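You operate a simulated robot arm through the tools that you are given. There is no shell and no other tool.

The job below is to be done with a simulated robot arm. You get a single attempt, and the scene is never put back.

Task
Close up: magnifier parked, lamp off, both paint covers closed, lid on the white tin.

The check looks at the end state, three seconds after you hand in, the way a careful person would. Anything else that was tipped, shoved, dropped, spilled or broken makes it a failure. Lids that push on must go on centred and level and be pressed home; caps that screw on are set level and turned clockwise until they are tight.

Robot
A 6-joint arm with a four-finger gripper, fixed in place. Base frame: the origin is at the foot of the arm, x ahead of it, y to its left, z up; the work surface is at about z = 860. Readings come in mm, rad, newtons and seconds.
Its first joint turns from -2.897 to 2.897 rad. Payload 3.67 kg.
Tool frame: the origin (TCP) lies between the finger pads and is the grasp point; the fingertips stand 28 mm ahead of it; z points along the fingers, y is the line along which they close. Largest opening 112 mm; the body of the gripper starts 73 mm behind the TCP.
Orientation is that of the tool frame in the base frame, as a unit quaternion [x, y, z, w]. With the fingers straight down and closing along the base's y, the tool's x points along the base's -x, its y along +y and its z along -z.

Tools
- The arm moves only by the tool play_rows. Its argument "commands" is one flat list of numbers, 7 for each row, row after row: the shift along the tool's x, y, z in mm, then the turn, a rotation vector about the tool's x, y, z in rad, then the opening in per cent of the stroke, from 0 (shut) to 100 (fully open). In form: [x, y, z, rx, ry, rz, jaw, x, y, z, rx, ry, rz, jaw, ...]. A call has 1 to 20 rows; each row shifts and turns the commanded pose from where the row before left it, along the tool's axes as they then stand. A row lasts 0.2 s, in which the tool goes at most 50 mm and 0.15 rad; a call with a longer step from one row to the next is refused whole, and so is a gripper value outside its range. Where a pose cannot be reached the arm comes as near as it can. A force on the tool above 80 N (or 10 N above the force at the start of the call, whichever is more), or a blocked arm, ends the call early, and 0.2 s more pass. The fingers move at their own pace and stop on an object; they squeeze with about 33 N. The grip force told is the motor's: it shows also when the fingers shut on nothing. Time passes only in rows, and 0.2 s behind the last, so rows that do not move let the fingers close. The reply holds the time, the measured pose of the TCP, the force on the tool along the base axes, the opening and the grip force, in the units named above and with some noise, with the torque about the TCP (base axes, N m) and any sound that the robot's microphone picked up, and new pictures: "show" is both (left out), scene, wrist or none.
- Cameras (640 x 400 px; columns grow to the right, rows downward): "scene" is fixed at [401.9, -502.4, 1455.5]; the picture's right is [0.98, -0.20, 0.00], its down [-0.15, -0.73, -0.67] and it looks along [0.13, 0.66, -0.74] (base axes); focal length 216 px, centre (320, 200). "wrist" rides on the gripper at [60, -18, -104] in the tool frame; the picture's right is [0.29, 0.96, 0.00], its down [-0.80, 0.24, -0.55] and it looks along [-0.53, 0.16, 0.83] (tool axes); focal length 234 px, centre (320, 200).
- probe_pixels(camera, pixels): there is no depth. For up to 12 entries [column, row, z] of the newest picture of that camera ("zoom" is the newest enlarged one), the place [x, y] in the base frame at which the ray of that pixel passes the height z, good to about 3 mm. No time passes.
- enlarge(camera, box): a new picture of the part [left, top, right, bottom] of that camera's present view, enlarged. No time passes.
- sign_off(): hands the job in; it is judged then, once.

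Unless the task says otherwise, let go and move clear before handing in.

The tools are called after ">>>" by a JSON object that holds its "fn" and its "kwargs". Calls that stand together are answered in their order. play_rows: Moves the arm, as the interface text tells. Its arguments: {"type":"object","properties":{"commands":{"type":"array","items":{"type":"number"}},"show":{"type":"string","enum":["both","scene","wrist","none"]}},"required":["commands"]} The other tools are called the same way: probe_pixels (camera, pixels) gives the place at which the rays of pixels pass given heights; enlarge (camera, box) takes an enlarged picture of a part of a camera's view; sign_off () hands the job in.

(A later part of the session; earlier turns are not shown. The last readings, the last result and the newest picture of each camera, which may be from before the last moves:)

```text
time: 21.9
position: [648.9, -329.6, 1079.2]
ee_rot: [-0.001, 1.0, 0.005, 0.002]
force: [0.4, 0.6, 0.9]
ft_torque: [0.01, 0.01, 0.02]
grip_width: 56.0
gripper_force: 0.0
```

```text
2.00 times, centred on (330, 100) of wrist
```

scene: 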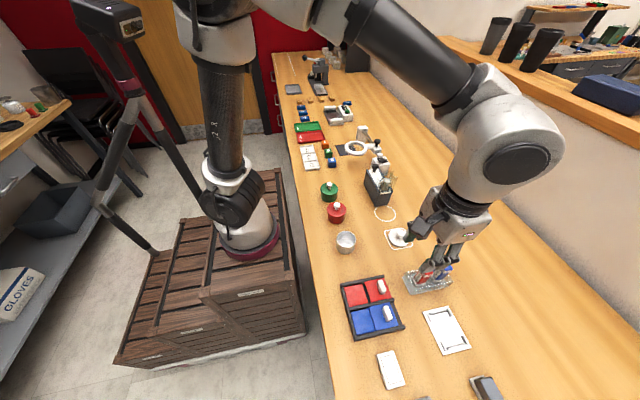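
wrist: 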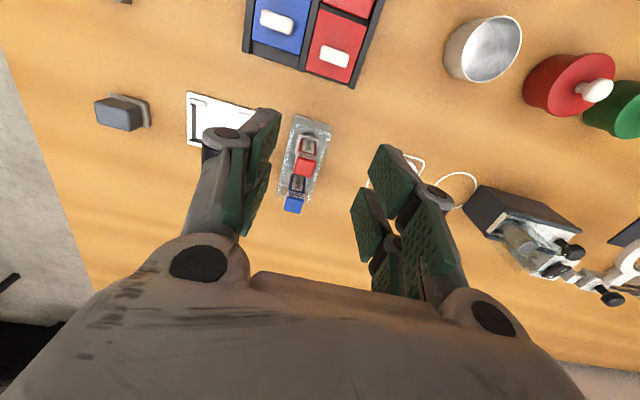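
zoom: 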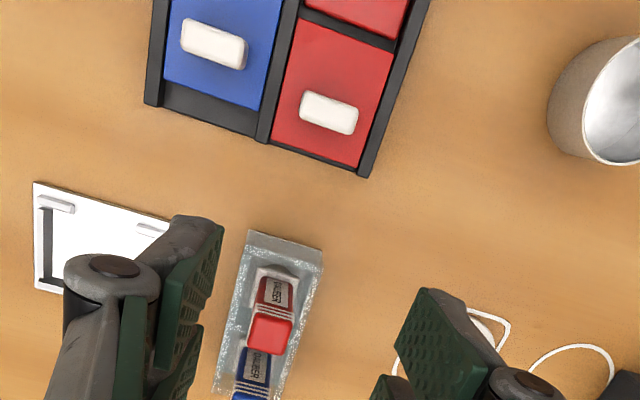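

From here I can see the paint box, with the red grip at (334,56) and the blue grip at (277,23), and the dauber tray at (303,160), which I must avoid. I'll probe positions.

>>> {"fn": "probe_pixels", "kwargs": {"camera": "wrist", "pixels": [[334, 56, 885], [277, 23, 885], [347, 85, 875], [352, 87, 865], [295, 70, 865], [240, 52, 865], [295, 115, 865], [331, 124, 865], [308, 135, 920], [294, 207, 930], [334, 56, 875], [302, 73, 875]]}}

>>> {"fn": "probe_pixels", "kwargs": {"camera": "scene", "pixels": [[381, 286, 885], [388, 313, 885], [381, 286, 875], [405, 272, 865], [410, 293, 865], [453, 283, 865], [343, 285, 870], [386, 277, 870], [403, 325, 870], [352, 341, 870], [396, 303, 870]]}}

>>> {"fn": "enlarge", "kwargs": {"camera": "scene", "box": [335, 265, 415, 345]}}

```text
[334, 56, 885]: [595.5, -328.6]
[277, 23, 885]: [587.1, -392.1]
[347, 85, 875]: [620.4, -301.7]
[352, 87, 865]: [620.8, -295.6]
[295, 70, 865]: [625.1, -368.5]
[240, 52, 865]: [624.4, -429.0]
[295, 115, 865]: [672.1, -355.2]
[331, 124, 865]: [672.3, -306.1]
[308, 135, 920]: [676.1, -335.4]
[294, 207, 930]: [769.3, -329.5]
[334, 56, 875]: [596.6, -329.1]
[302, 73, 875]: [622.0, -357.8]
```

```text
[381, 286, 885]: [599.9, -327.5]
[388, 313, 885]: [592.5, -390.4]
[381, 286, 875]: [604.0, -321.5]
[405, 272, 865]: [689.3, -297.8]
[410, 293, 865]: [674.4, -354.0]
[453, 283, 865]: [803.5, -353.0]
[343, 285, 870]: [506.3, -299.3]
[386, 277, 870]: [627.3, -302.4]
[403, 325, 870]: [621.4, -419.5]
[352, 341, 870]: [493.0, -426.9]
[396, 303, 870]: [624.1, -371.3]
```

```text
5.00 times, centred on (375, 305) of scene
```

zoom: 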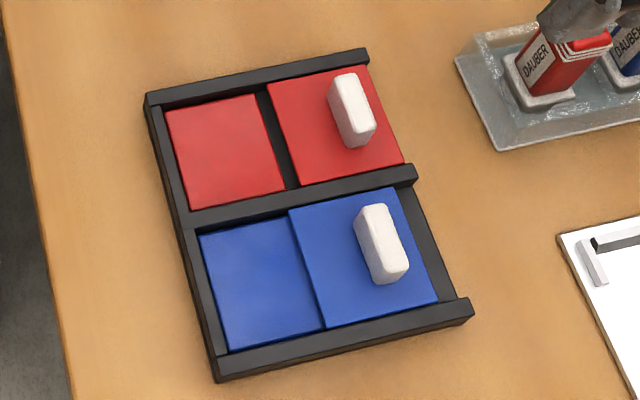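

The handle tops triangulate to red (596,-329,887) and blue (590,-391,887). The covers slide toward −x over the paint wells. I'll close the fingers and drop in just behind (+x of) the red grip, well short of the dauber tray at x≥672.

>>> {"fn": "play_rows", "kwargs": {"commands": [13, 0, 20, 0, 0, 0, 0, 12, 0, 30, 0, 0, 0, 0, 0, 0, 40, 0, 0, 0, 0, 0, 0, 40, 0, 0, 0, 0, 0, 0, 25, 0, 0, 0, 0, 0, 0, 0, 0, 0, 0, 0], "show": "both"}}

>>> {"fn": "enlarge", "kwargs": {"camera": "scene", "box": [335, 235, 435, 345]}}

>>> {"fn": "enlarge", "kwargs": {"camera": "wrist", "box": [210, 30, 430, 200]}}

```text
time: 23.2
position: [624.7, -327.5, 931.0]
ee_rot: [0.0, 1.0, 0.002, 0.006]
force: [-15.2, 14.3, 44.6]
ft_torque: [0.32, 1.38, -0.38]
grip_width: 6.0
gripper_force: 35.8
stopped in row 6: the force on the tool passed its limit at 101 N (the readings are from after the stop); the commanded pose is now the measured one
```

scene: 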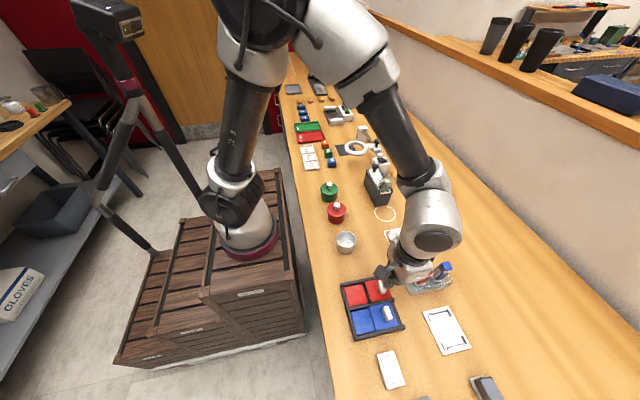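
wrist: 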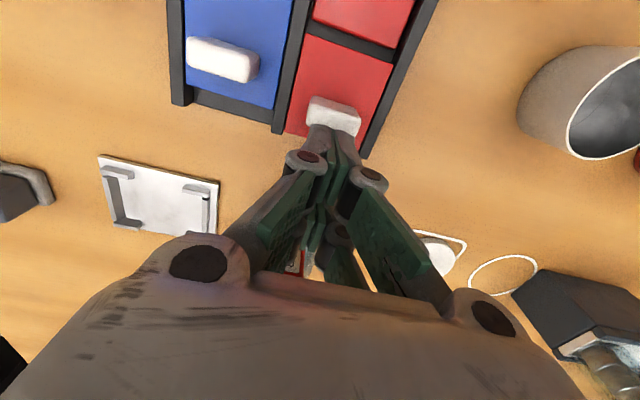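

```text
3.64 times, centred on (385, 290) of scene
```

zoom: 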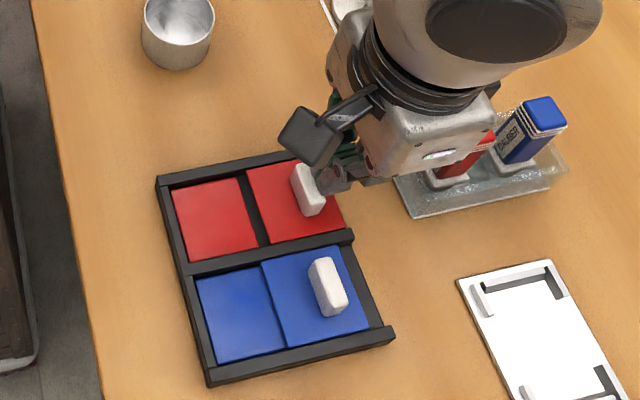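

```text
2.35 times, centred on (320, 115) of wrist
```

zoom: 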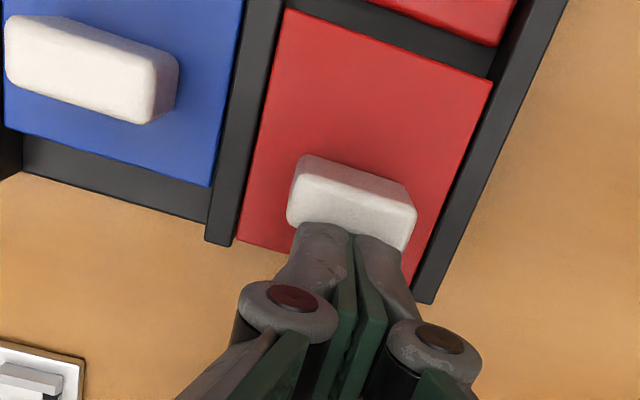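

The force limit tripped at tip height ~903, and the torque puts the contact about 25 mm toward the robot from the TCP, at the grip. So the grip is taller than I estimated (top ~900) and the finger reaches farther toward −x than expected. I'll lift straight up and examine the finger shape and the cover.

>>> {"fn": "play_rows", "kwargs": {"commands": [0, 0, -10, 0, 0, 0, 0, 0, 0, -30, 0, 0, 0, 0, 0, 0, -30, 0, 0, 0, 0, 0, 0, 0, 0, 0, 0, 0], "show": "both"}}

>>> {"fn": "enlarge", "kwargs": {"camera": "scene", "box": [335, 215, 455, 345]}}

>>> {"fn": "enlarge", "kwargs": {"camera": "wrist", "box": [220, 20, 420, 180]}}

```text
time: 24.2
position: [625.4, -330.4, 1000.2]
ee_rot: [-0.002, 1.0, 0.003, 0.005]
force: [1.2, -1.0, -0.1]
ft_torque: [-0.01, -0.01, -0.01]
grip_width: 0.0
gripper_force: 35.6
```

scene: 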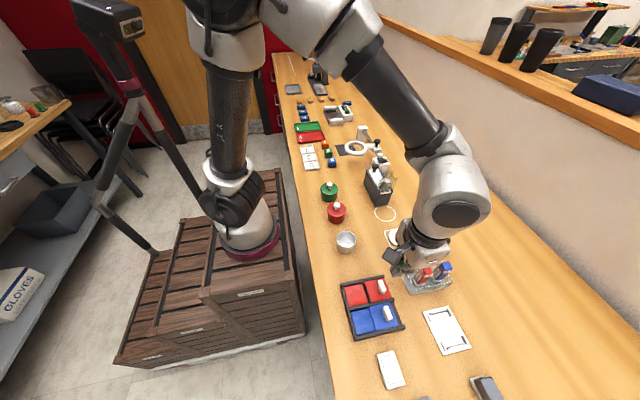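
wrist: 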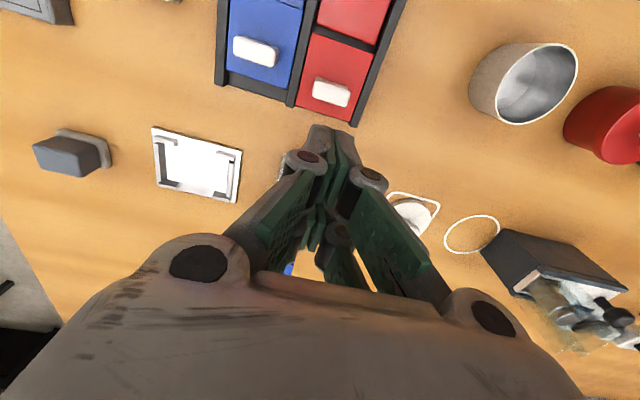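

```text
3.08 times, centred on (395, 280) of scene
```

zoom: 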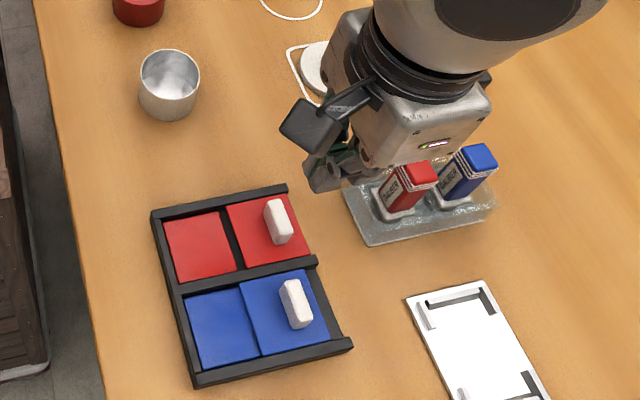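

```text
2.50 times, centred on (320, 100) of wrist
```

zoom: 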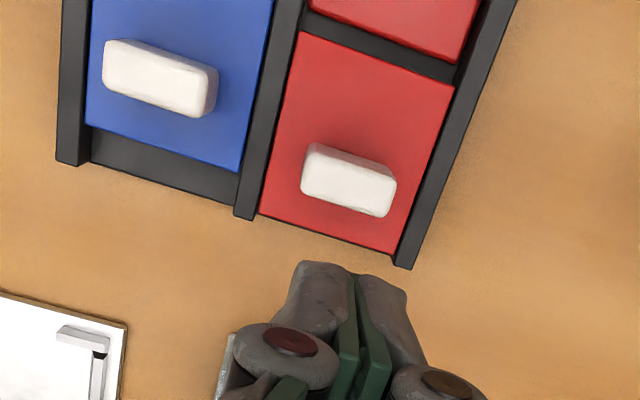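

The red cover hasn't moved. The handle top now triangulates to about (595.5,-329,899), with wall tops near z≈870. Rather than push from behind, I'll straddle the handle in y with open fingers and grip its upper part with the tips at ~885, clear of the walls.

>>> {"fn": "play_rows", "kwargs": {"commands": [15, 1.4, 0, 0, 0, 0, 48, 14.5, 0, 0, 0, 0, 0, 48, 0, 0, 25, 0, 0, 0, 48, 0, 0, 20, 0, 0, 0, 48, 0, 0, 15, 0, 0, 0, 48, 0, 0, 0, 0, 0, 0, 48], "show": "both"}}

>>> {"fn": "enlarge", "kwargs": {"camera": "scene", "box": [335, 215, 455, 345]}}

>>> {"fn": "enlarge", "kwargs": {"camera": "wrist", "box": [200, 80, 440, 270]}}

```text
time: 25.6
position: [596.6, -328.8, 937.0]
ee_rot: [-0.001, 1.0, 0.003, 0.005]
force: [0.5, -0.4, -0.3]
ft_torque: [0.0, 0.0, 0.01]
grip_width: 53.6
gripper_force: 0.1
```

scene: 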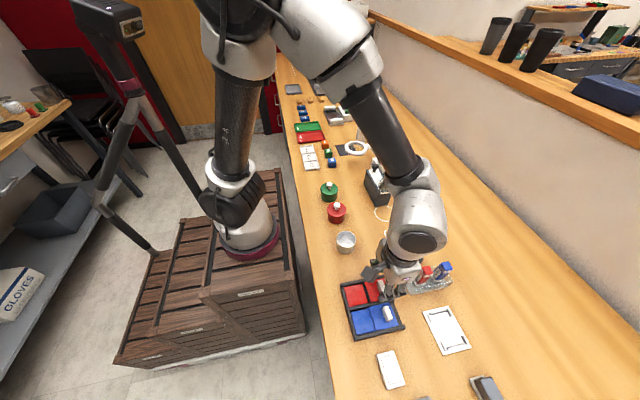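
wrist: 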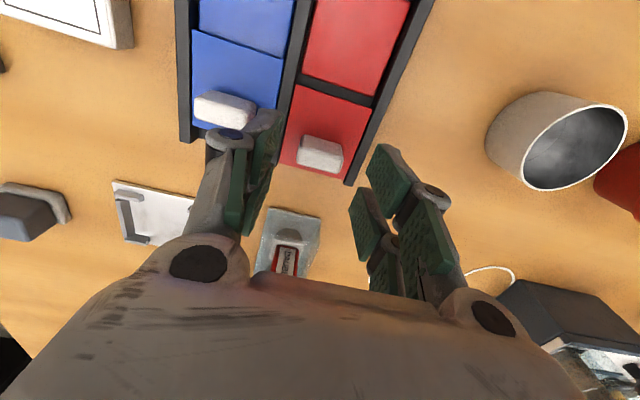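

```text
3.08 times, centred on (395, 280) of scene
```

zoom: 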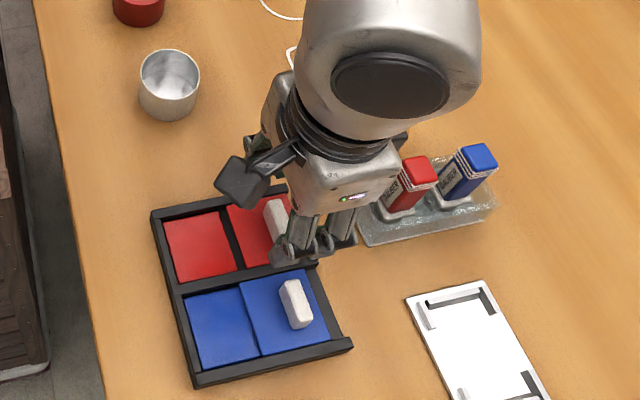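

```text
2.11 times, centred on (320, 175) of wrist
```

zoom: 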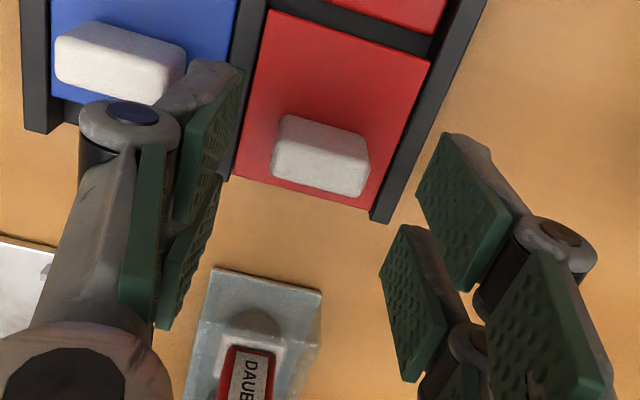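

The red handle top at wrist (320,158) is on the TCP axis within 1–2 mm. I'll lower 23 mm in small steps with the opening slightly reduced.

>>> {"fn": "play_rows", "kwargs": {"commands": [0, 0, 8, 0, 0, 0, 45, 0, 0, 8, 0, 0, 0, 45, 0, 0, 6, 0, 0, 0, 45, 0, 0, 0, 0, 0, 0, 45], "show": "both"}}

>>> {"fn": "enlarge", "kwargs": {"camera": "scene", "box": [335, 225, 435, 345]}}

>>> {"fn": "enlarge", "kwargs": {"camera": "wrist", "box": [200, 80, 440, 270]}}

```text
time: 26.6
position: [596.6, -330.2, 914.9]
ee_rot: [-0.001, 1.0, 0.003, 0.005]
force: [0.5, -0.3, -0.8]
ft_torque: [0.01, 0.0, -0.02]
grip_width: 50.5
gripper_force: 0.2
```

scene: 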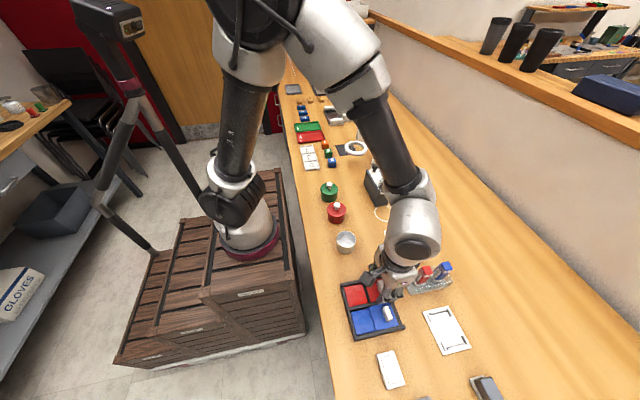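
wrist: 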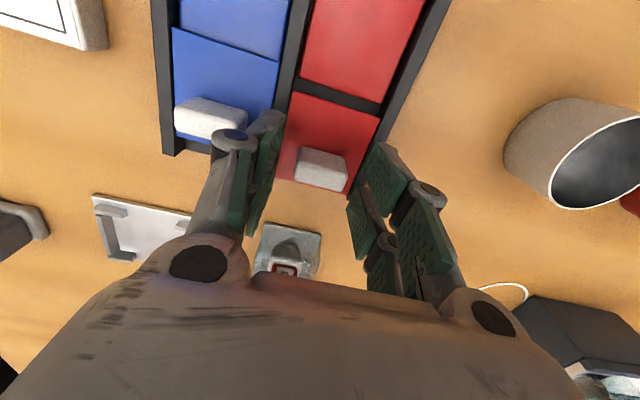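

```text
3.33 times, centred on (385, 285) of scene
```

zoom: 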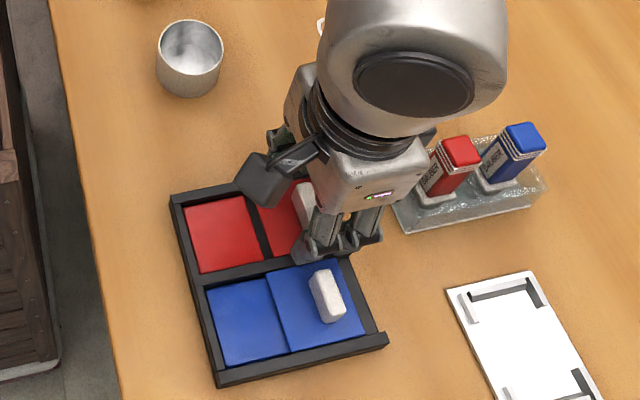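

```text
2.11 times, centred on (320, 175) of wrist
```

zoom: 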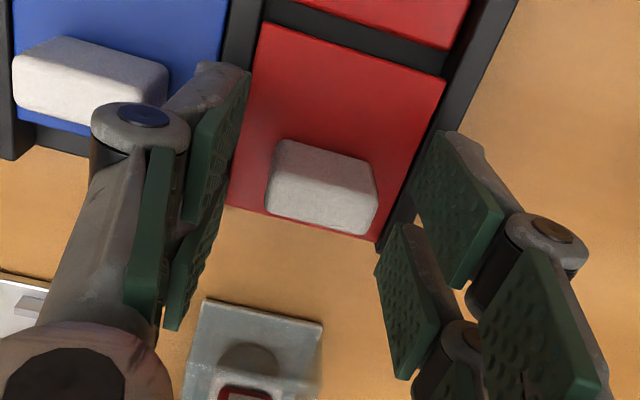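

The handle sits between the finger pads with no contact. I'll close gently on it.

>>> {"fn": "play_rows", "kwargs": {"commands": [0, 0, 0, 0, 0, 0, 30, 0, 0, 0, 0, 0, 0, 20, 0, 0, 0, 0, 0, 0, 20], "show": "both"}}

>>> {"fn": "enlarge", "kwargs": {"camera": "wrist", "box": [200, 80, 440, 270]}}

```text
time: 27.4
position: [596.9, -329.5, 914.6]
ee_rot: [0.0, 1.0, 0.004, 0.005]
force: [-0.5, 0.0, -1.3]
ft_torque: [-0.06, -0.07, 0.04]
grip_width: 29.4
gripper_force: 45.3
```

scene: 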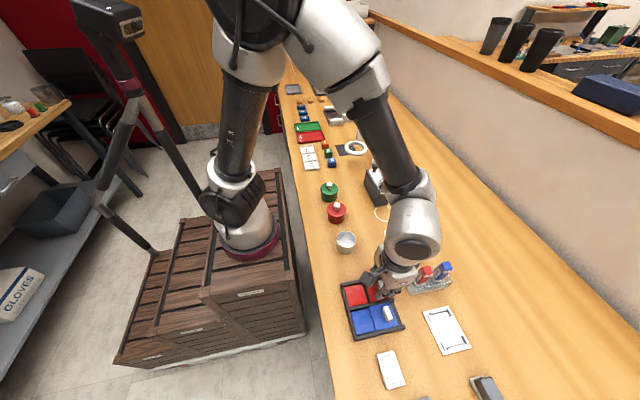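
wrist: 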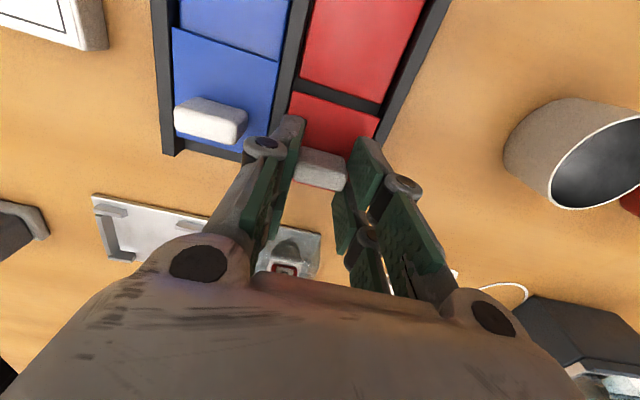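

```text
2.11 times, centred on (320, 175) of wrist
```

zoom: 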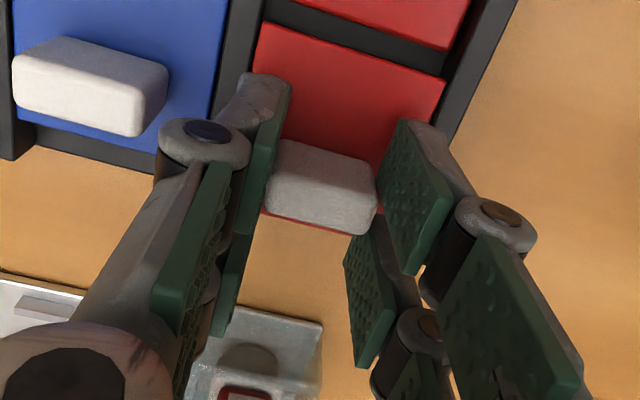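

The handle is held at 29.4 mm. I'll drag the red cover toward −x in small steps, watching the side force.

>>> {"fn": "play_rows", "kwargs": {"commands": [4, 0, 0, 0, 0, 0, 15, 6, 0, 0, 0, 0, 0, 15, 6, 0, 0, 0, 0, 0, 15], "show": "both"}}

>>> {"fn": "enlarge", "kwargs": {"camera": "wrist", "box": [200, 0, 440, 190]}}

```text
time: 28.2
position: [581.1, -329.9, 915.2]
ee_rot: [-0.001, 1.0, 0.004, 0.006]
force: [0.7, 4.1, -1.6]
ft_torque: [0.03, -0.35, 0.1]
grip_width: 29.6
gripper_force: 44.7
```

scene: 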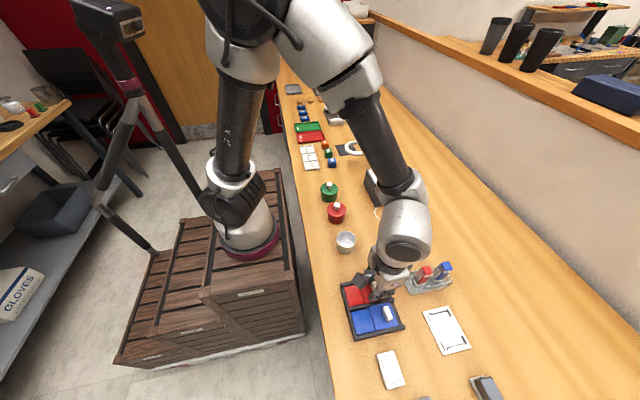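
wrist: 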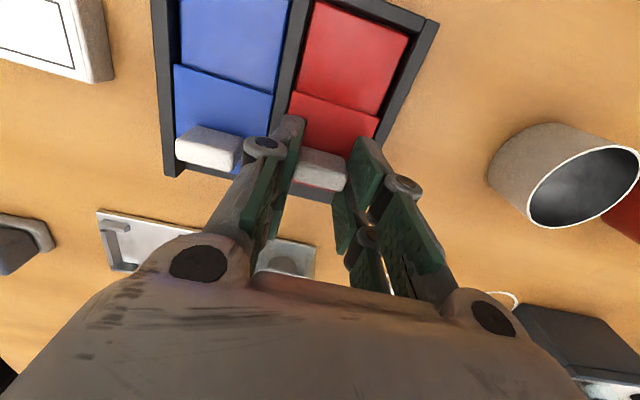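

```text
2.11 times, centred on (320, 95) of wrist
```

zoom: 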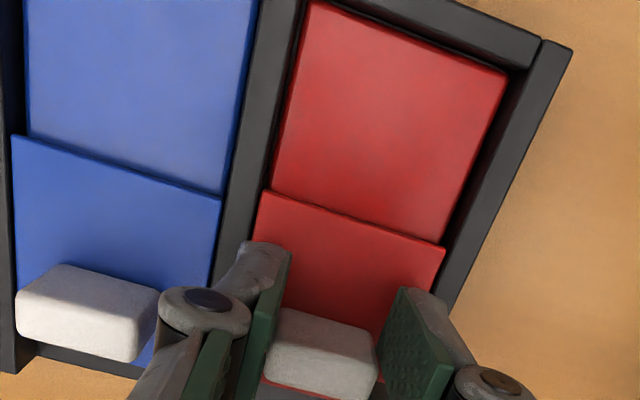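

The red cover is sliding over the paint smoothly, with low forces. I'll continue.

>>> {"fn": "play_rows", "kwargs": {"commands": [6, 0, 0, 0, 0, 0, 15, 6, 0, 0, 0, 0, 0, 15, 6, 0, 0, 0, 0, 0, 15, 6, 0, 0, 0, 0, 0, 15], "show": "both"}}

>>> {"fn": "enlarge", "kwargs": {"camera": "wrist", "box": [200, 0, 440, 190]}}

```text
time: 29.2
position: [557.1, -328.9, 916.4]
ee_rot: [-0.002, 1.0, 0.003, 0.006]
force: [-0.1, -0.4, 4.0]
ft_torque: [-0.03, 0.02, 0.04]
grip_width: 29.4
gripper_force: 44.6
```

scene: 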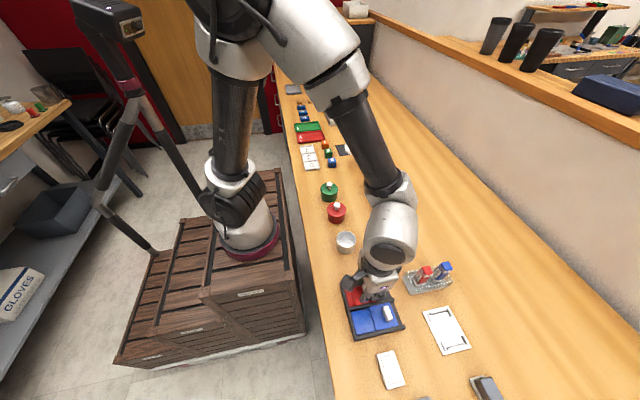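
wrist: 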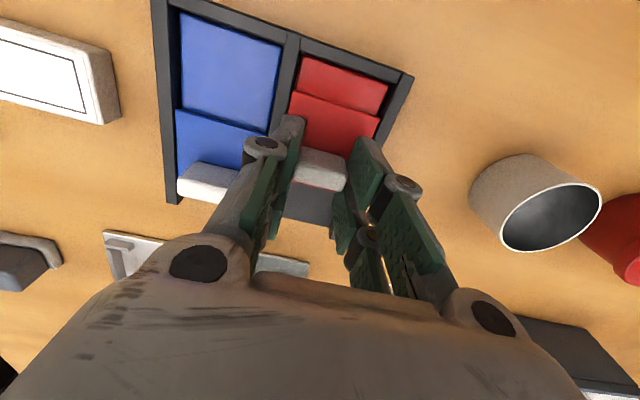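

```text
2.11 times, centred on (320, 95) of wrist
```

zoom: 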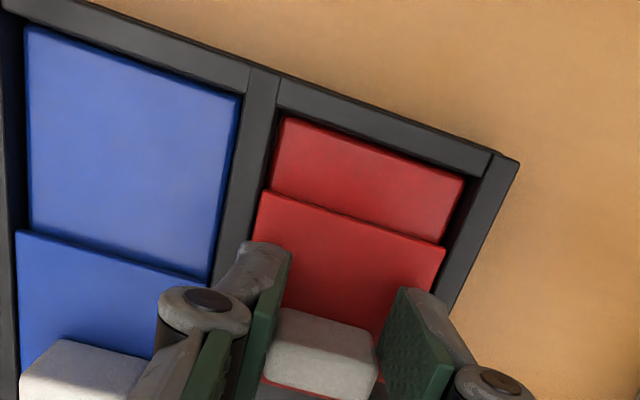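

About a third of the red paint is still exposed (zoom 370,170). I'll continue in smaller steps.

>>> {"fn": "play_rows", "kwargs": {"commands": [5, 0, 0, 0, 0, 0, 15, 5, 0, 0, 0, 0, 0, 15, 4, 0, 0, 0, 0, 0, 15], "show": "both"}}

>>> {"fn": "enlarge", "kwargs": {"camera": "wrist", "box": [200, 0, 440, 190]}}

```text
time: 30.0
position: [542.6, -328.0, 916.4]
ee_rot: [-0.001, 1.0, 0.003, 0.005]
force: [-1.7, -4.1, 7.7]
ft_torque: [-0.18, 0.19, -0.09]
grip_width: 29.2
gripper_force: 45.3
```

scene: 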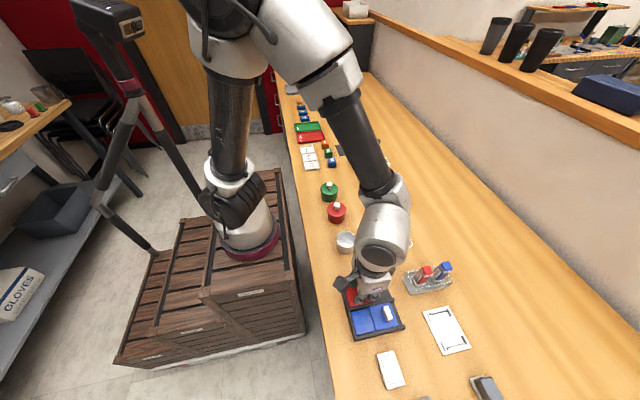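
wrist: 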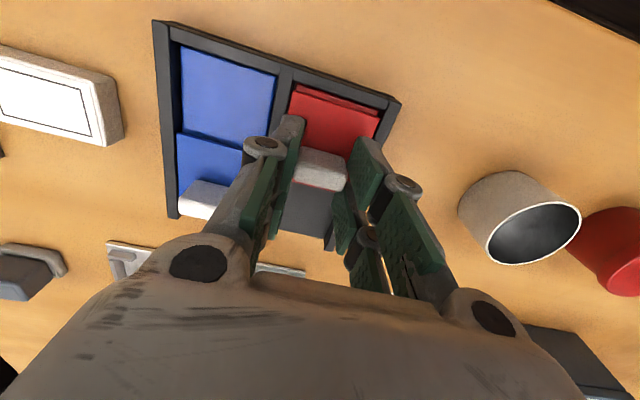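

```text
2.11 times, centred on (320, 95) of wrist
```

zoom: 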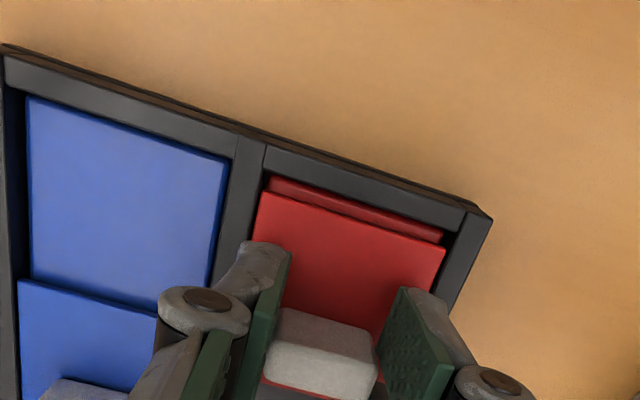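

Only a thin strip of paint remains (zoom 355,200), roughly 8–10 mm. I'll take 2 mm steps and watch for the end stop.

>>> {"fn": "play_rows", "kwargs": {"commands": [2, 0, -0.4, 0, 0, 0, 15, 2, 0, 0, 0, 0, 0, 15, 2, 0, 0, 0, 0, 0, 15], "show": "wrist"}}

>>> {"fn": "enlarge", "kwargs": {"camera": "wrist", "box": [240, 50, 440, 200]}}

```text
time: 30.8
position: [538.4, -329.1, 915.1]
ee_rot: [-0.001, 1.0, 0.002, 0.006]
force: [8.4, -8.2, -2.9]
ft_torque: [-0.29, 0.26, 0.09]
grip_width: 29.0
gripper_force: 45.3
```

wrist: 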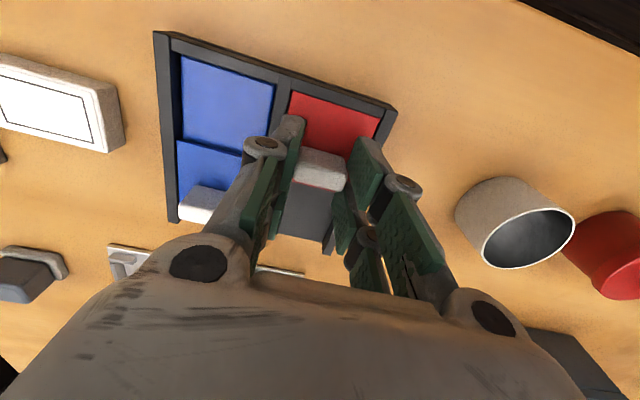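

```text
2.67 times, centred on (340, 125) of wrist
```

zoom: 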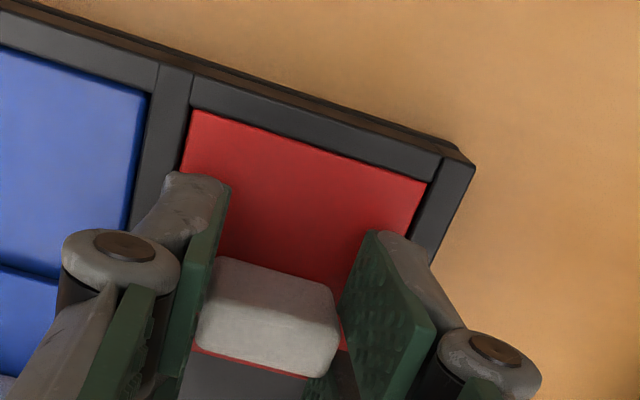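

The red cover now fills the well, with only a hairline at the far wall (zoom 310,130), and x force has begun to rise. I'll nudge once more in 1 mm steps.

>>> {"fn": "play_rows", "kwargs": {"commands": [1, 0, 0, 0, 0, 0, 15, 1, 0, 0, 0, 0, 0, 15], "show": "wrist"}}

>>> {"fn": "enlarge", "kwargs": {"camera": "wrist", "box": [240, 50, 440, 200]}}

```text
time: 31.4
position: [537.7, -329.3, 915.2]
ee_rot: [-0.001, 1.0, 0.003, 0.007]
force: [22.9, -12.6, -6.8]
ft_torque: [-0.32, -0.53, 0.15]
grip_width: 29.3
gripper_force: 44.9
```

wrist: 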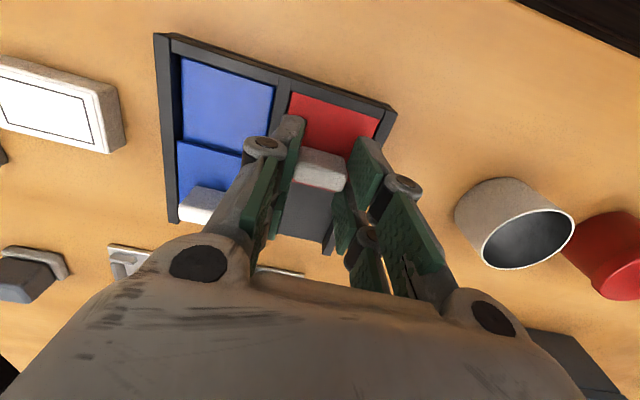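

```text
2.67 times, centred on (340, 125) of wrist
```

zoom: 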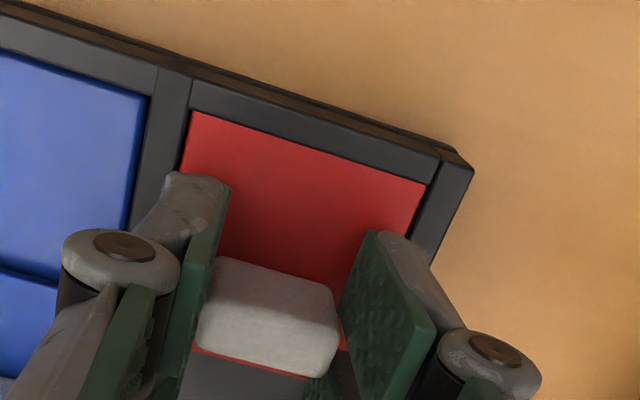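

The x force reached 23 N with no further motion, so the red cover is against its end stop. I'll release, rise and go over to the blue handle near (590,-392).

>>> {"fn": "play_rows", "kwargs": {"commands": [0, 0, 0, 0, 0, 0, 45, 0, 0, 0, 0, 0, 0, 45, 0, 0, -20, 0, 0, 0, 45, 0, 0, -40, 0, 0, 0, 45, -20, -25, -10, 0, 0, 0, 48, -25, -30, 0, 0, 0, 0, 48, 0, 0, 0, 0, 0, 0, 48], "show": "both"}}

>>> {"fn": "enlarge", "kwargs": {"camera": "wrist", "box": [200, 20, 440, 210]}}

>>> {"fn": "enlarge", "kwargs": {"camera": "scene", "box": [335, 235, 435, 345]}}

```text
time: 33.0
position: [580.0, -385.0, 986.7]
ee_rot: [-0.002, 1.0, 0.003, 0.006]
force: [-0.1, 0.4, 0.2]
ft_torque: [-0.02, -0.02, -0.01]
grip_width: 53.8
gripper_force: 0.0
```

scene: 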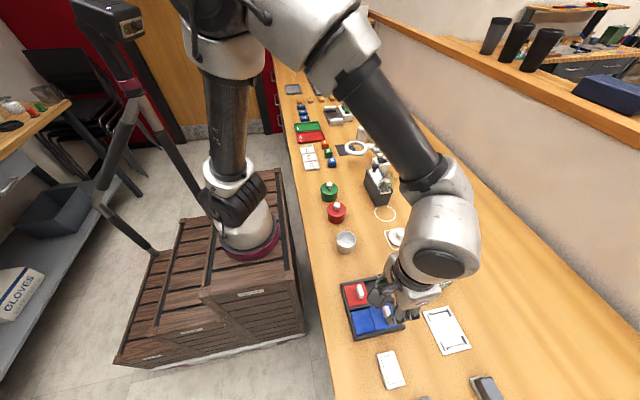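
wrist: 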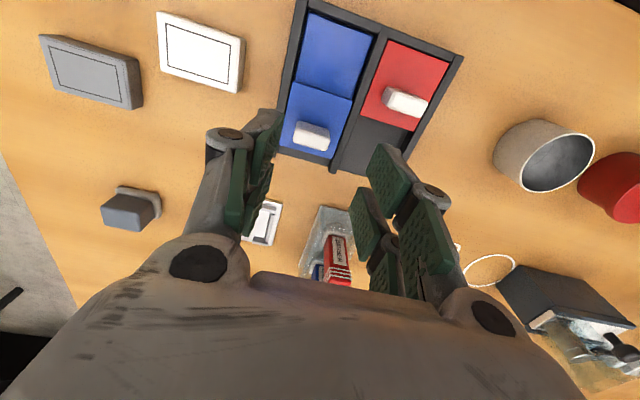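

```text
2.11 times, centred on (320, 115) of wrist
```

zoom: 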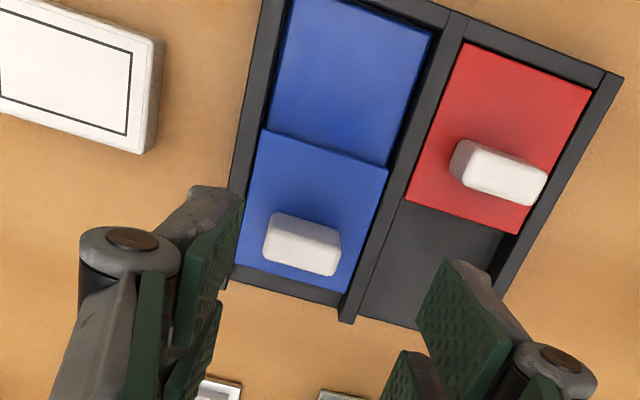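

```text
3.64 times, centred on (385, 290) of scene
```

zoom: 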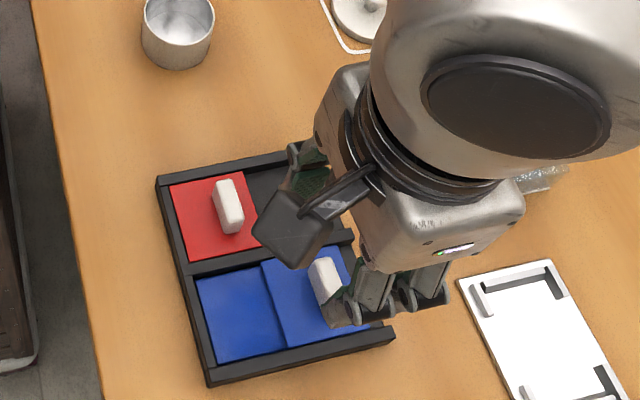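

The red cover is fully closed. The blue handle's top face is at wrist (312,138), and I'll probe it at z≈899.

>>> {"fn": "probe_pixels", "kwargs": {"camera": "wrist", "pixels": [[312, 138, 899], [312, 138, 895]]}}

```text
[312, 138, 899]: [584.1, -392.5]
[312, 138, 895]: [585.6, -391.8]
```

I'll move to (585,-392) and lower around the blue handle, the same way as for red.

>>> {"fn": "play_rows", "kwargs": {"commands": [-5, -7.3, 10, 0, 0, 0, 48, 0, 0, 25, 0, 0, 0, 46, 0, 0, 15, 0, 0, 0, 46, 0, 0, 10, 0, 0, 0, 45, 0, 0, 6, 0, 0, 0, 45, 0, 0, 0, 0, 0, 0, 45], "show": "both"}}

>>> {"fn": "enlarge", "kwargs": {"camera": "wrist", "box": [200, 80, 440, 270]}}

```text
time: 34.4
position: [584.9, -390.6, 918.2]
ee_rot: [-0.001, 1.0, 0.004, 0.006]
force: [0.5, 1.2, -0.3]
ft_torque: [-0.03, 0.0, -0.04]
grip_width: 50.5
gripper_force: 0.0
```

scene: 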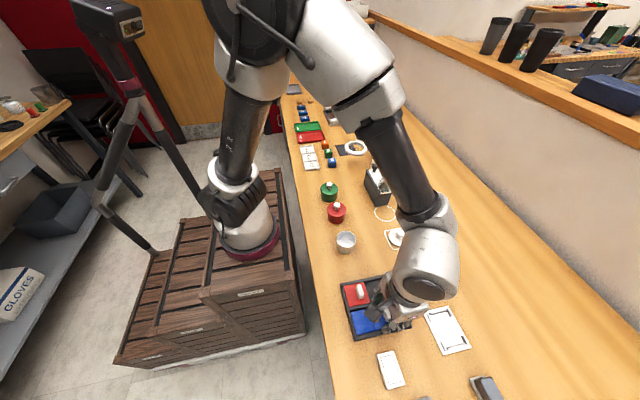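
wrist: 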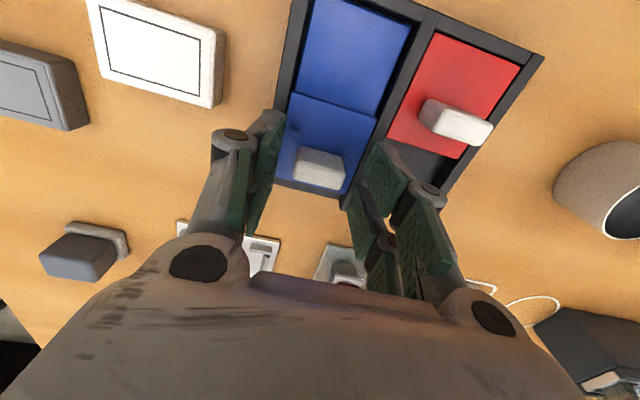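

```text
2.11 times, centred on (320, 175) of wrist
```

zoom: 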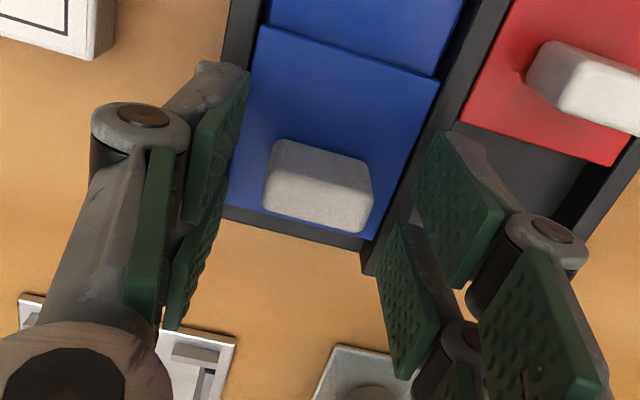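

The blue handle is centred between the fingers. I'll lower 4 mm and close.

>>> {"fn": "play_rows", "kwargs": {"commands": [0, 0, 4, 0, 0, 0, 45, 0, 0, 0, 0, 0, 0, 30, 0, 0, 0, 0, 0, 0, 18, 0, 0, 0, 0, 0, 0, 15], "show": "wrist"}}

```text
time: 35.4
position: [584.9, -389.6, 915.3]
ee_rot: [-0.001, 1.0, 0.003, 0.006]
force: [0.3, -6.7, -1.8]
ft_torque: [-0.25, -0.24, 0.07]
grip_width: 29.2
gripper_force: 44.8
```

wrist: 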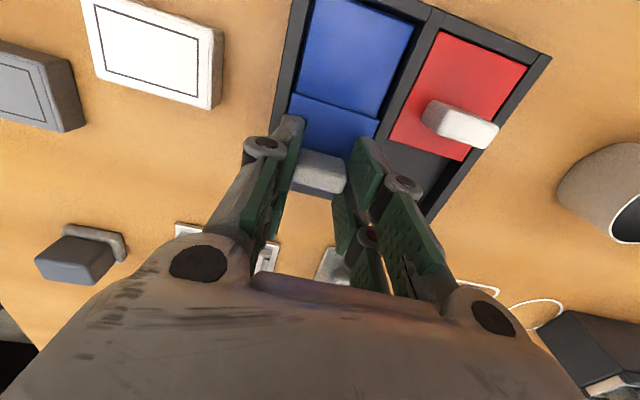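

The blue handle is gripped at 29.2 mm. I'll drag it toward −x in steps with a small y relief.

>>> {"fn": "play_rows", "kwargs": {"commands": [4, -0.5, 0, 0, 0, 0, 15, 6, 0, 0, 0, 0, 0, 15, 6, 0, 0, 0, 0, 0, 15, 6, 0, 0, 0, 0, 0, 15], "show": "wrist"}}

```text
time: 36.4
position: [562.2, -392.2, 914.7]
ee_rot: [-0.002, 1.0, 0.003, 0.005]
force: [0.0, -13.2, -18.1]
ft_torque: [-0.3, 0.12, -0.21]
grip_width: 29.6
gripper_force: 44.7
```

wrist: 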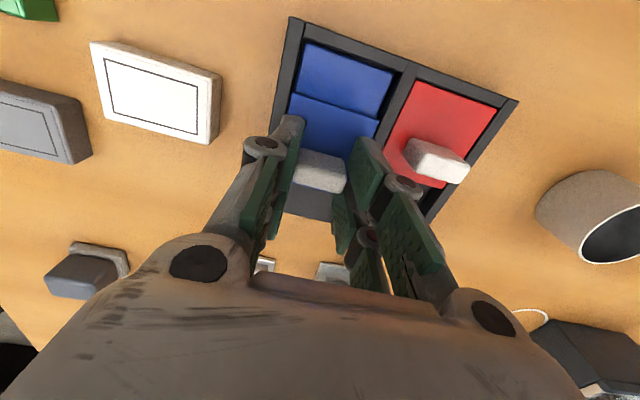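

The cover follows, but there's −13 N in y and −18 N in z. I'll correct by about 1 mm in each and carry on.

>>> {"fn": "play_rows", "kwargs": {"commands": [0, -0.8, 1.0, 0, 0, 0, 15, 5, 0, 0, 0, 0, 0, 15, 5, 0, 0, 0, 0, 0, 15], "show": "wrist"}}

```text
time: 37.2
position: [552.2, -391.5, 915.3]
ee_rot: [-0.001, 1.0, 0.004, 0.005]
force: [0.6, 18.2, 8.5]
ft_torque: [0.46, 0.36, 0.19]
grip_width: 29.3
gripper_force: 44.1
```

wrist: 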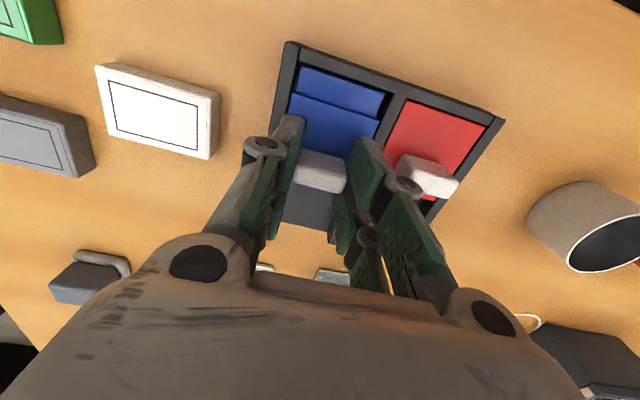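

Now +18 N in y, so the arm is stiffer than I assumed. I'll correct back by half and continue in small steps.

>>> {"fn": "play_rows", "kwargs": {"commands": [0, 0.45, -0.3, 0, 0, 0, 15, 4, 0, 0, 0, 0, 0, 15, 4, 0, 0, 0, 0, 0, 15], "show": "wrist"}}

>>> {"fn": "enlarge", "kwargs": {"camera": "wrist", "box": [240, 30, 480, 210]}}

```text
time: 38.0
position: [544.5, -392.7, 915.6]
ee_rot: [-0.001, 1.0, 0.003, 0.006]
force: [-1.0, 12.1, 4.2]
ft_torque: [0.22, 0.06, -0.03]
grip_width: 29.3
gripper_force: 45.7
```

wrist: 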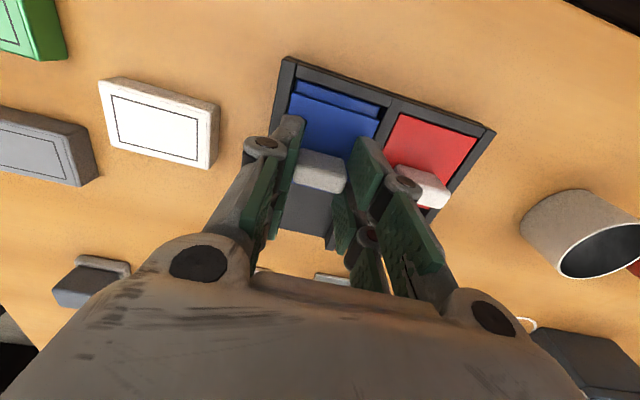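

```text
2.22 times, centred on (360, 120) of wrist
```

zoom: 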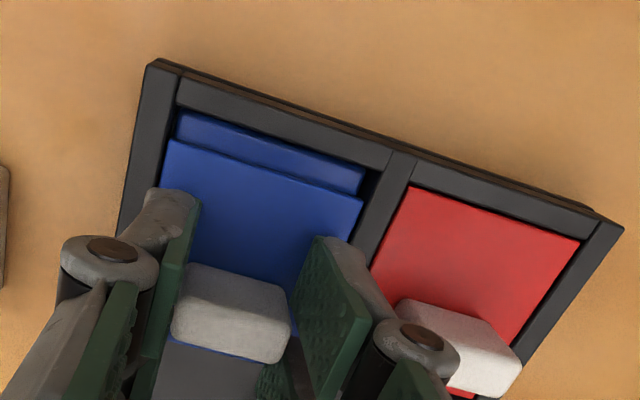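

About 12 mm remain (zoom strip at 265,150). I'll continue in 3 mm steps.

>>> {"fn": "play_rows", "kwargs": {"commands": [3, 0.3, 0, 0, 0, 0, 15, 3, 0, 0, 0, 0, 0, 15, 2, 0, 0, 0, 0, 0, 15], "show": "wrist"}}

>>> {"fn": "enlarge", "kwargs": {"camera": "wrist", "box": [240, 30, 480, 210]}}

```text
time: 38.8
position: [537.7, -391.4, 916.0]
ee_rot: [-0.001, 1.0, 0.001, 0.006]
force: [0.4, 10.6, 9.4]
ft_torque: [0.26, 0.33, 0.06]
grip_width: 29.3
gripper_force: 44.6
```

wrist: 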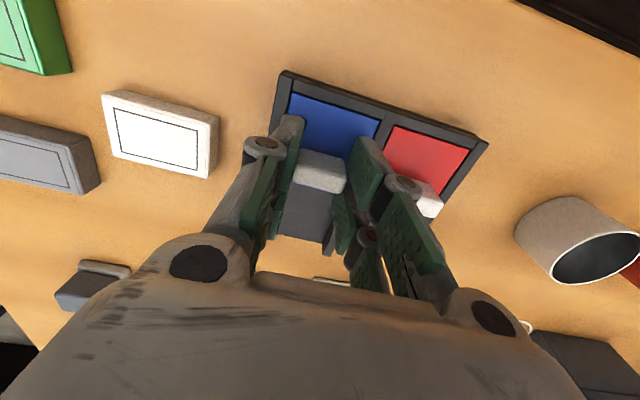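

```text
2.22 times, centred on (360, 120) of wrist
```

zoom: 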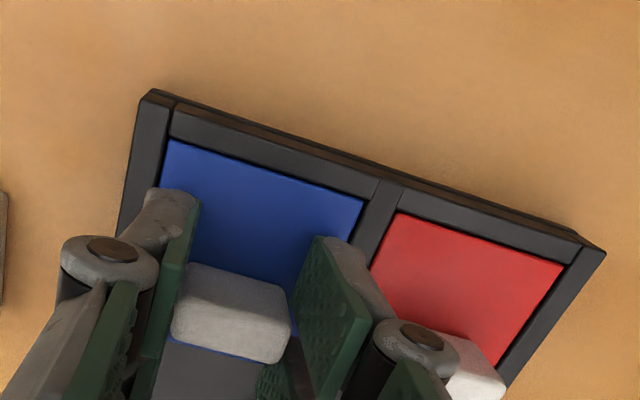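

The blue cover is almost at the far wall. I'll take 1 mm steps until the end force shows.

>>> {"fn": "play_rows", "kwargs": {"commands": [1.5, 0.2, -0.2, 0, 0, 0, 15, 1, 0, 0, 0, 0, 0, 15, 1, 0, 0, 0, 0, 0, 15], "show": "wrist"}}

>>> {"fn": "enlarge", "kwargs": {"camera": "wrist", "box": [240, 30, 480, 210]}}

```text
time: 39.6
position: [536.6, -391.0, 915.6]
ee_rot: [0.0, 1.0, 0.002, 0.007]
force: [28.0, 16.8, 5.9]
ft_torque: [0.42, -0.83, 0.1]
grip_width: 29.1
gripper_force: 44.5
```

wrist: 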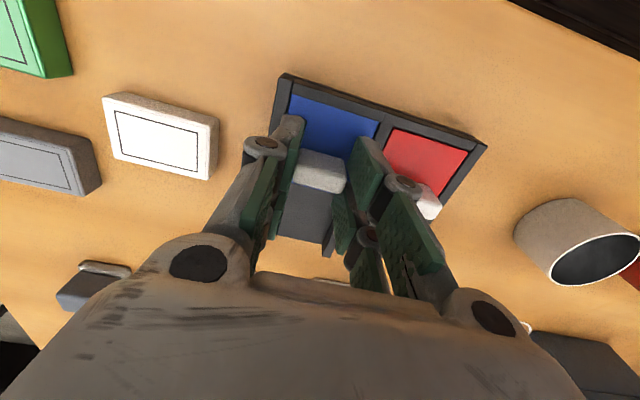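

```text
2.22 times, centred on (360, 120) of wrist
```

zoom: 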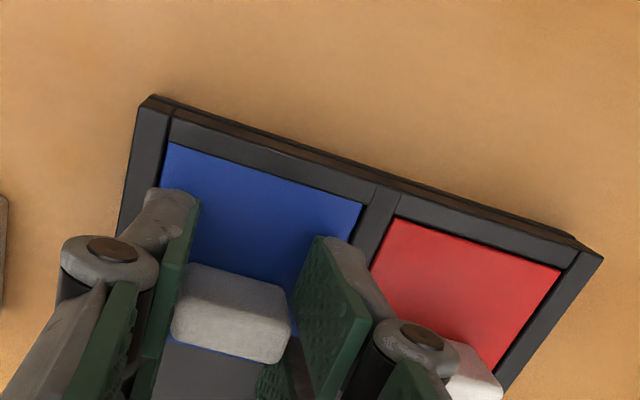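

The blue cover is at its stop too (28 N at x≈537, matching red). I'll open modestly, rise and move toward the tin lid near (718,-195).

>>> {"fn": "play_rows", "kwargs": {"commands": [0, 0, 0, 0, 0, 0, 38, 0, 0, 0, 0, 0, 0, 38, 0, 0, -20, 0, 0, 0, 38, 0, 0, -40, 0, 0, 0, 38, 0, 0, -45, 0, 0, 0, 40, -30, 35, -30, 0, 0, 0, 50, -30, 35, -10, 0, 0, 0, 50, -30, 35, 0, 0, 0, 0, 50, -30, 35, 0, 0, 0, 0, 50, -30, 35, 0, 0, 0, 0, 50, 0, 0, 0, 0, 0, 0, 50], "show": "both"}}

>>> {"fn": "enlarge", "kwargs": {"camera": "scene", "box": [325, 215, 445, 345]}}

>>> {"fn": "enlarge", "kwargs": {"camera": "wrist", "box": [200, 0, 440, 190]}}

```text
refused: row 6 steps farther than a row can; nothing moved
```

```text
3.08 times, centred on (385, 280) of scene
```

zoom: 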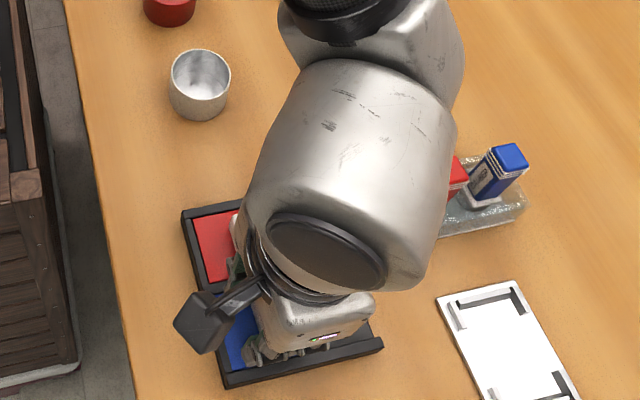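

```text
2.11 times, centred on (320, 95) of wrist
```

zoom: 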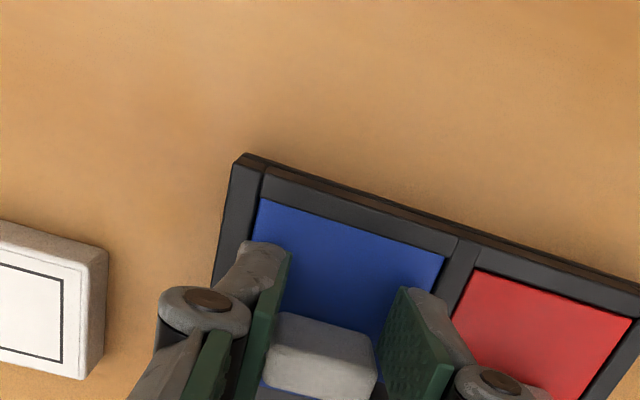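

The call was refused because row 6 stepped too far, so nothing moved. I'll resend with smaller steps.

>>> {"fn": "play_rows", "kwargs": {"commands": [0, 0, 0, 0, 0, 0, 38, 0, 0, 0, 0, 0, 0, 38, 0, 0, -20, 0, 0, 0, 38, 0, 0, -40, 0, 0, 0, 38, 0, 0, -45, 0, 0, 0, 40, 0, 0, -40, 0, 0, 0, 50, -30, 35, 0, 0, 0, 0, 50, -30, 35, 0, 0, 0, 0, 50, -30, 35, 0, 0, 0, 0, 50, -30, 35, 0, 0, 0, 0, 50, -30, 35, 0, 0, 0, 0, 50, 0, 0, 0, 0, 0, 0, 50], "show": "both"}}

>>> {"fn": "enlarge", "kwargs": {"camera": "scene", "box": [325, 215, 445, 345]}}

>>> {"fn": "enlarge", "kwargs": {"camera": "wrist", "box": [200, 0, 440, 190]}}

```text
time: 42.2
position: [680.3, -217.2, 1062.7]
ee_rot: [-0.001, 1.0, 0.004, 0.006]
force: [0.2, 0.5, -0.4]
ft_torque: [0.0, 0.03, 0.03]
grip_width: 55.8
gripper_force: 0.1
```

scene: 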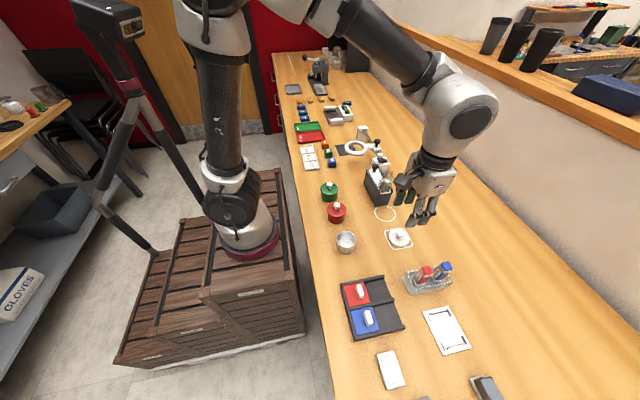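
wrist: 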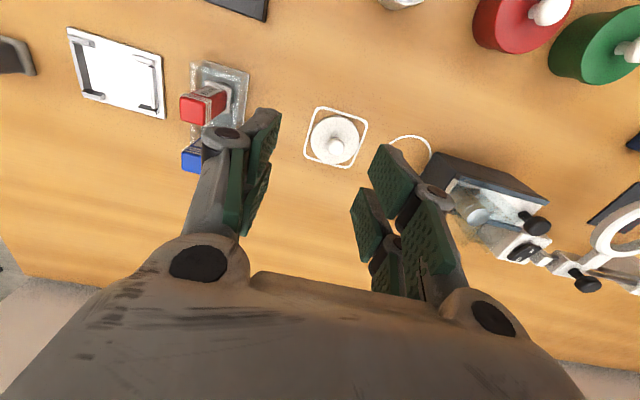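

```text
3.08 times, centred on (385, 280) of scene
```

zoom: 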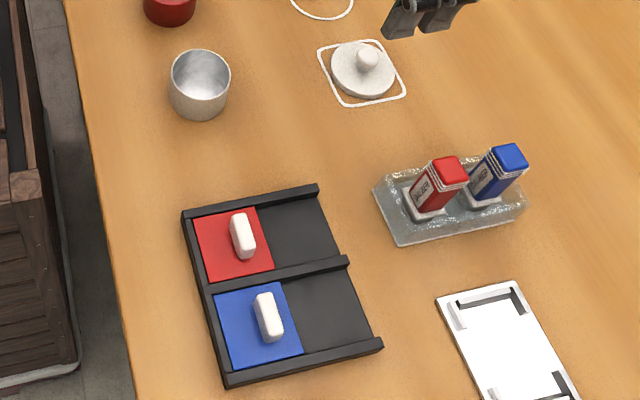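

```text
2.11 times, centred on (320, 95) of wrist
```

zoom: 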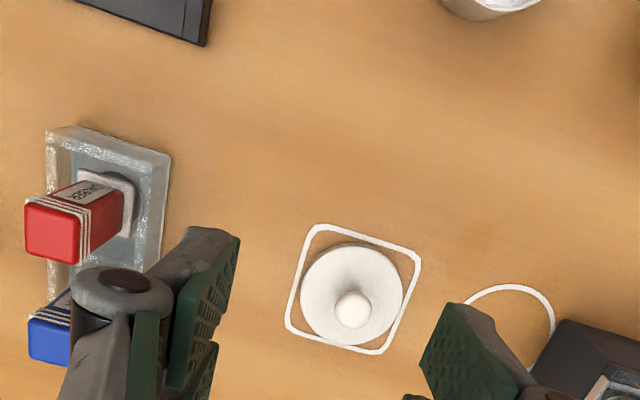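

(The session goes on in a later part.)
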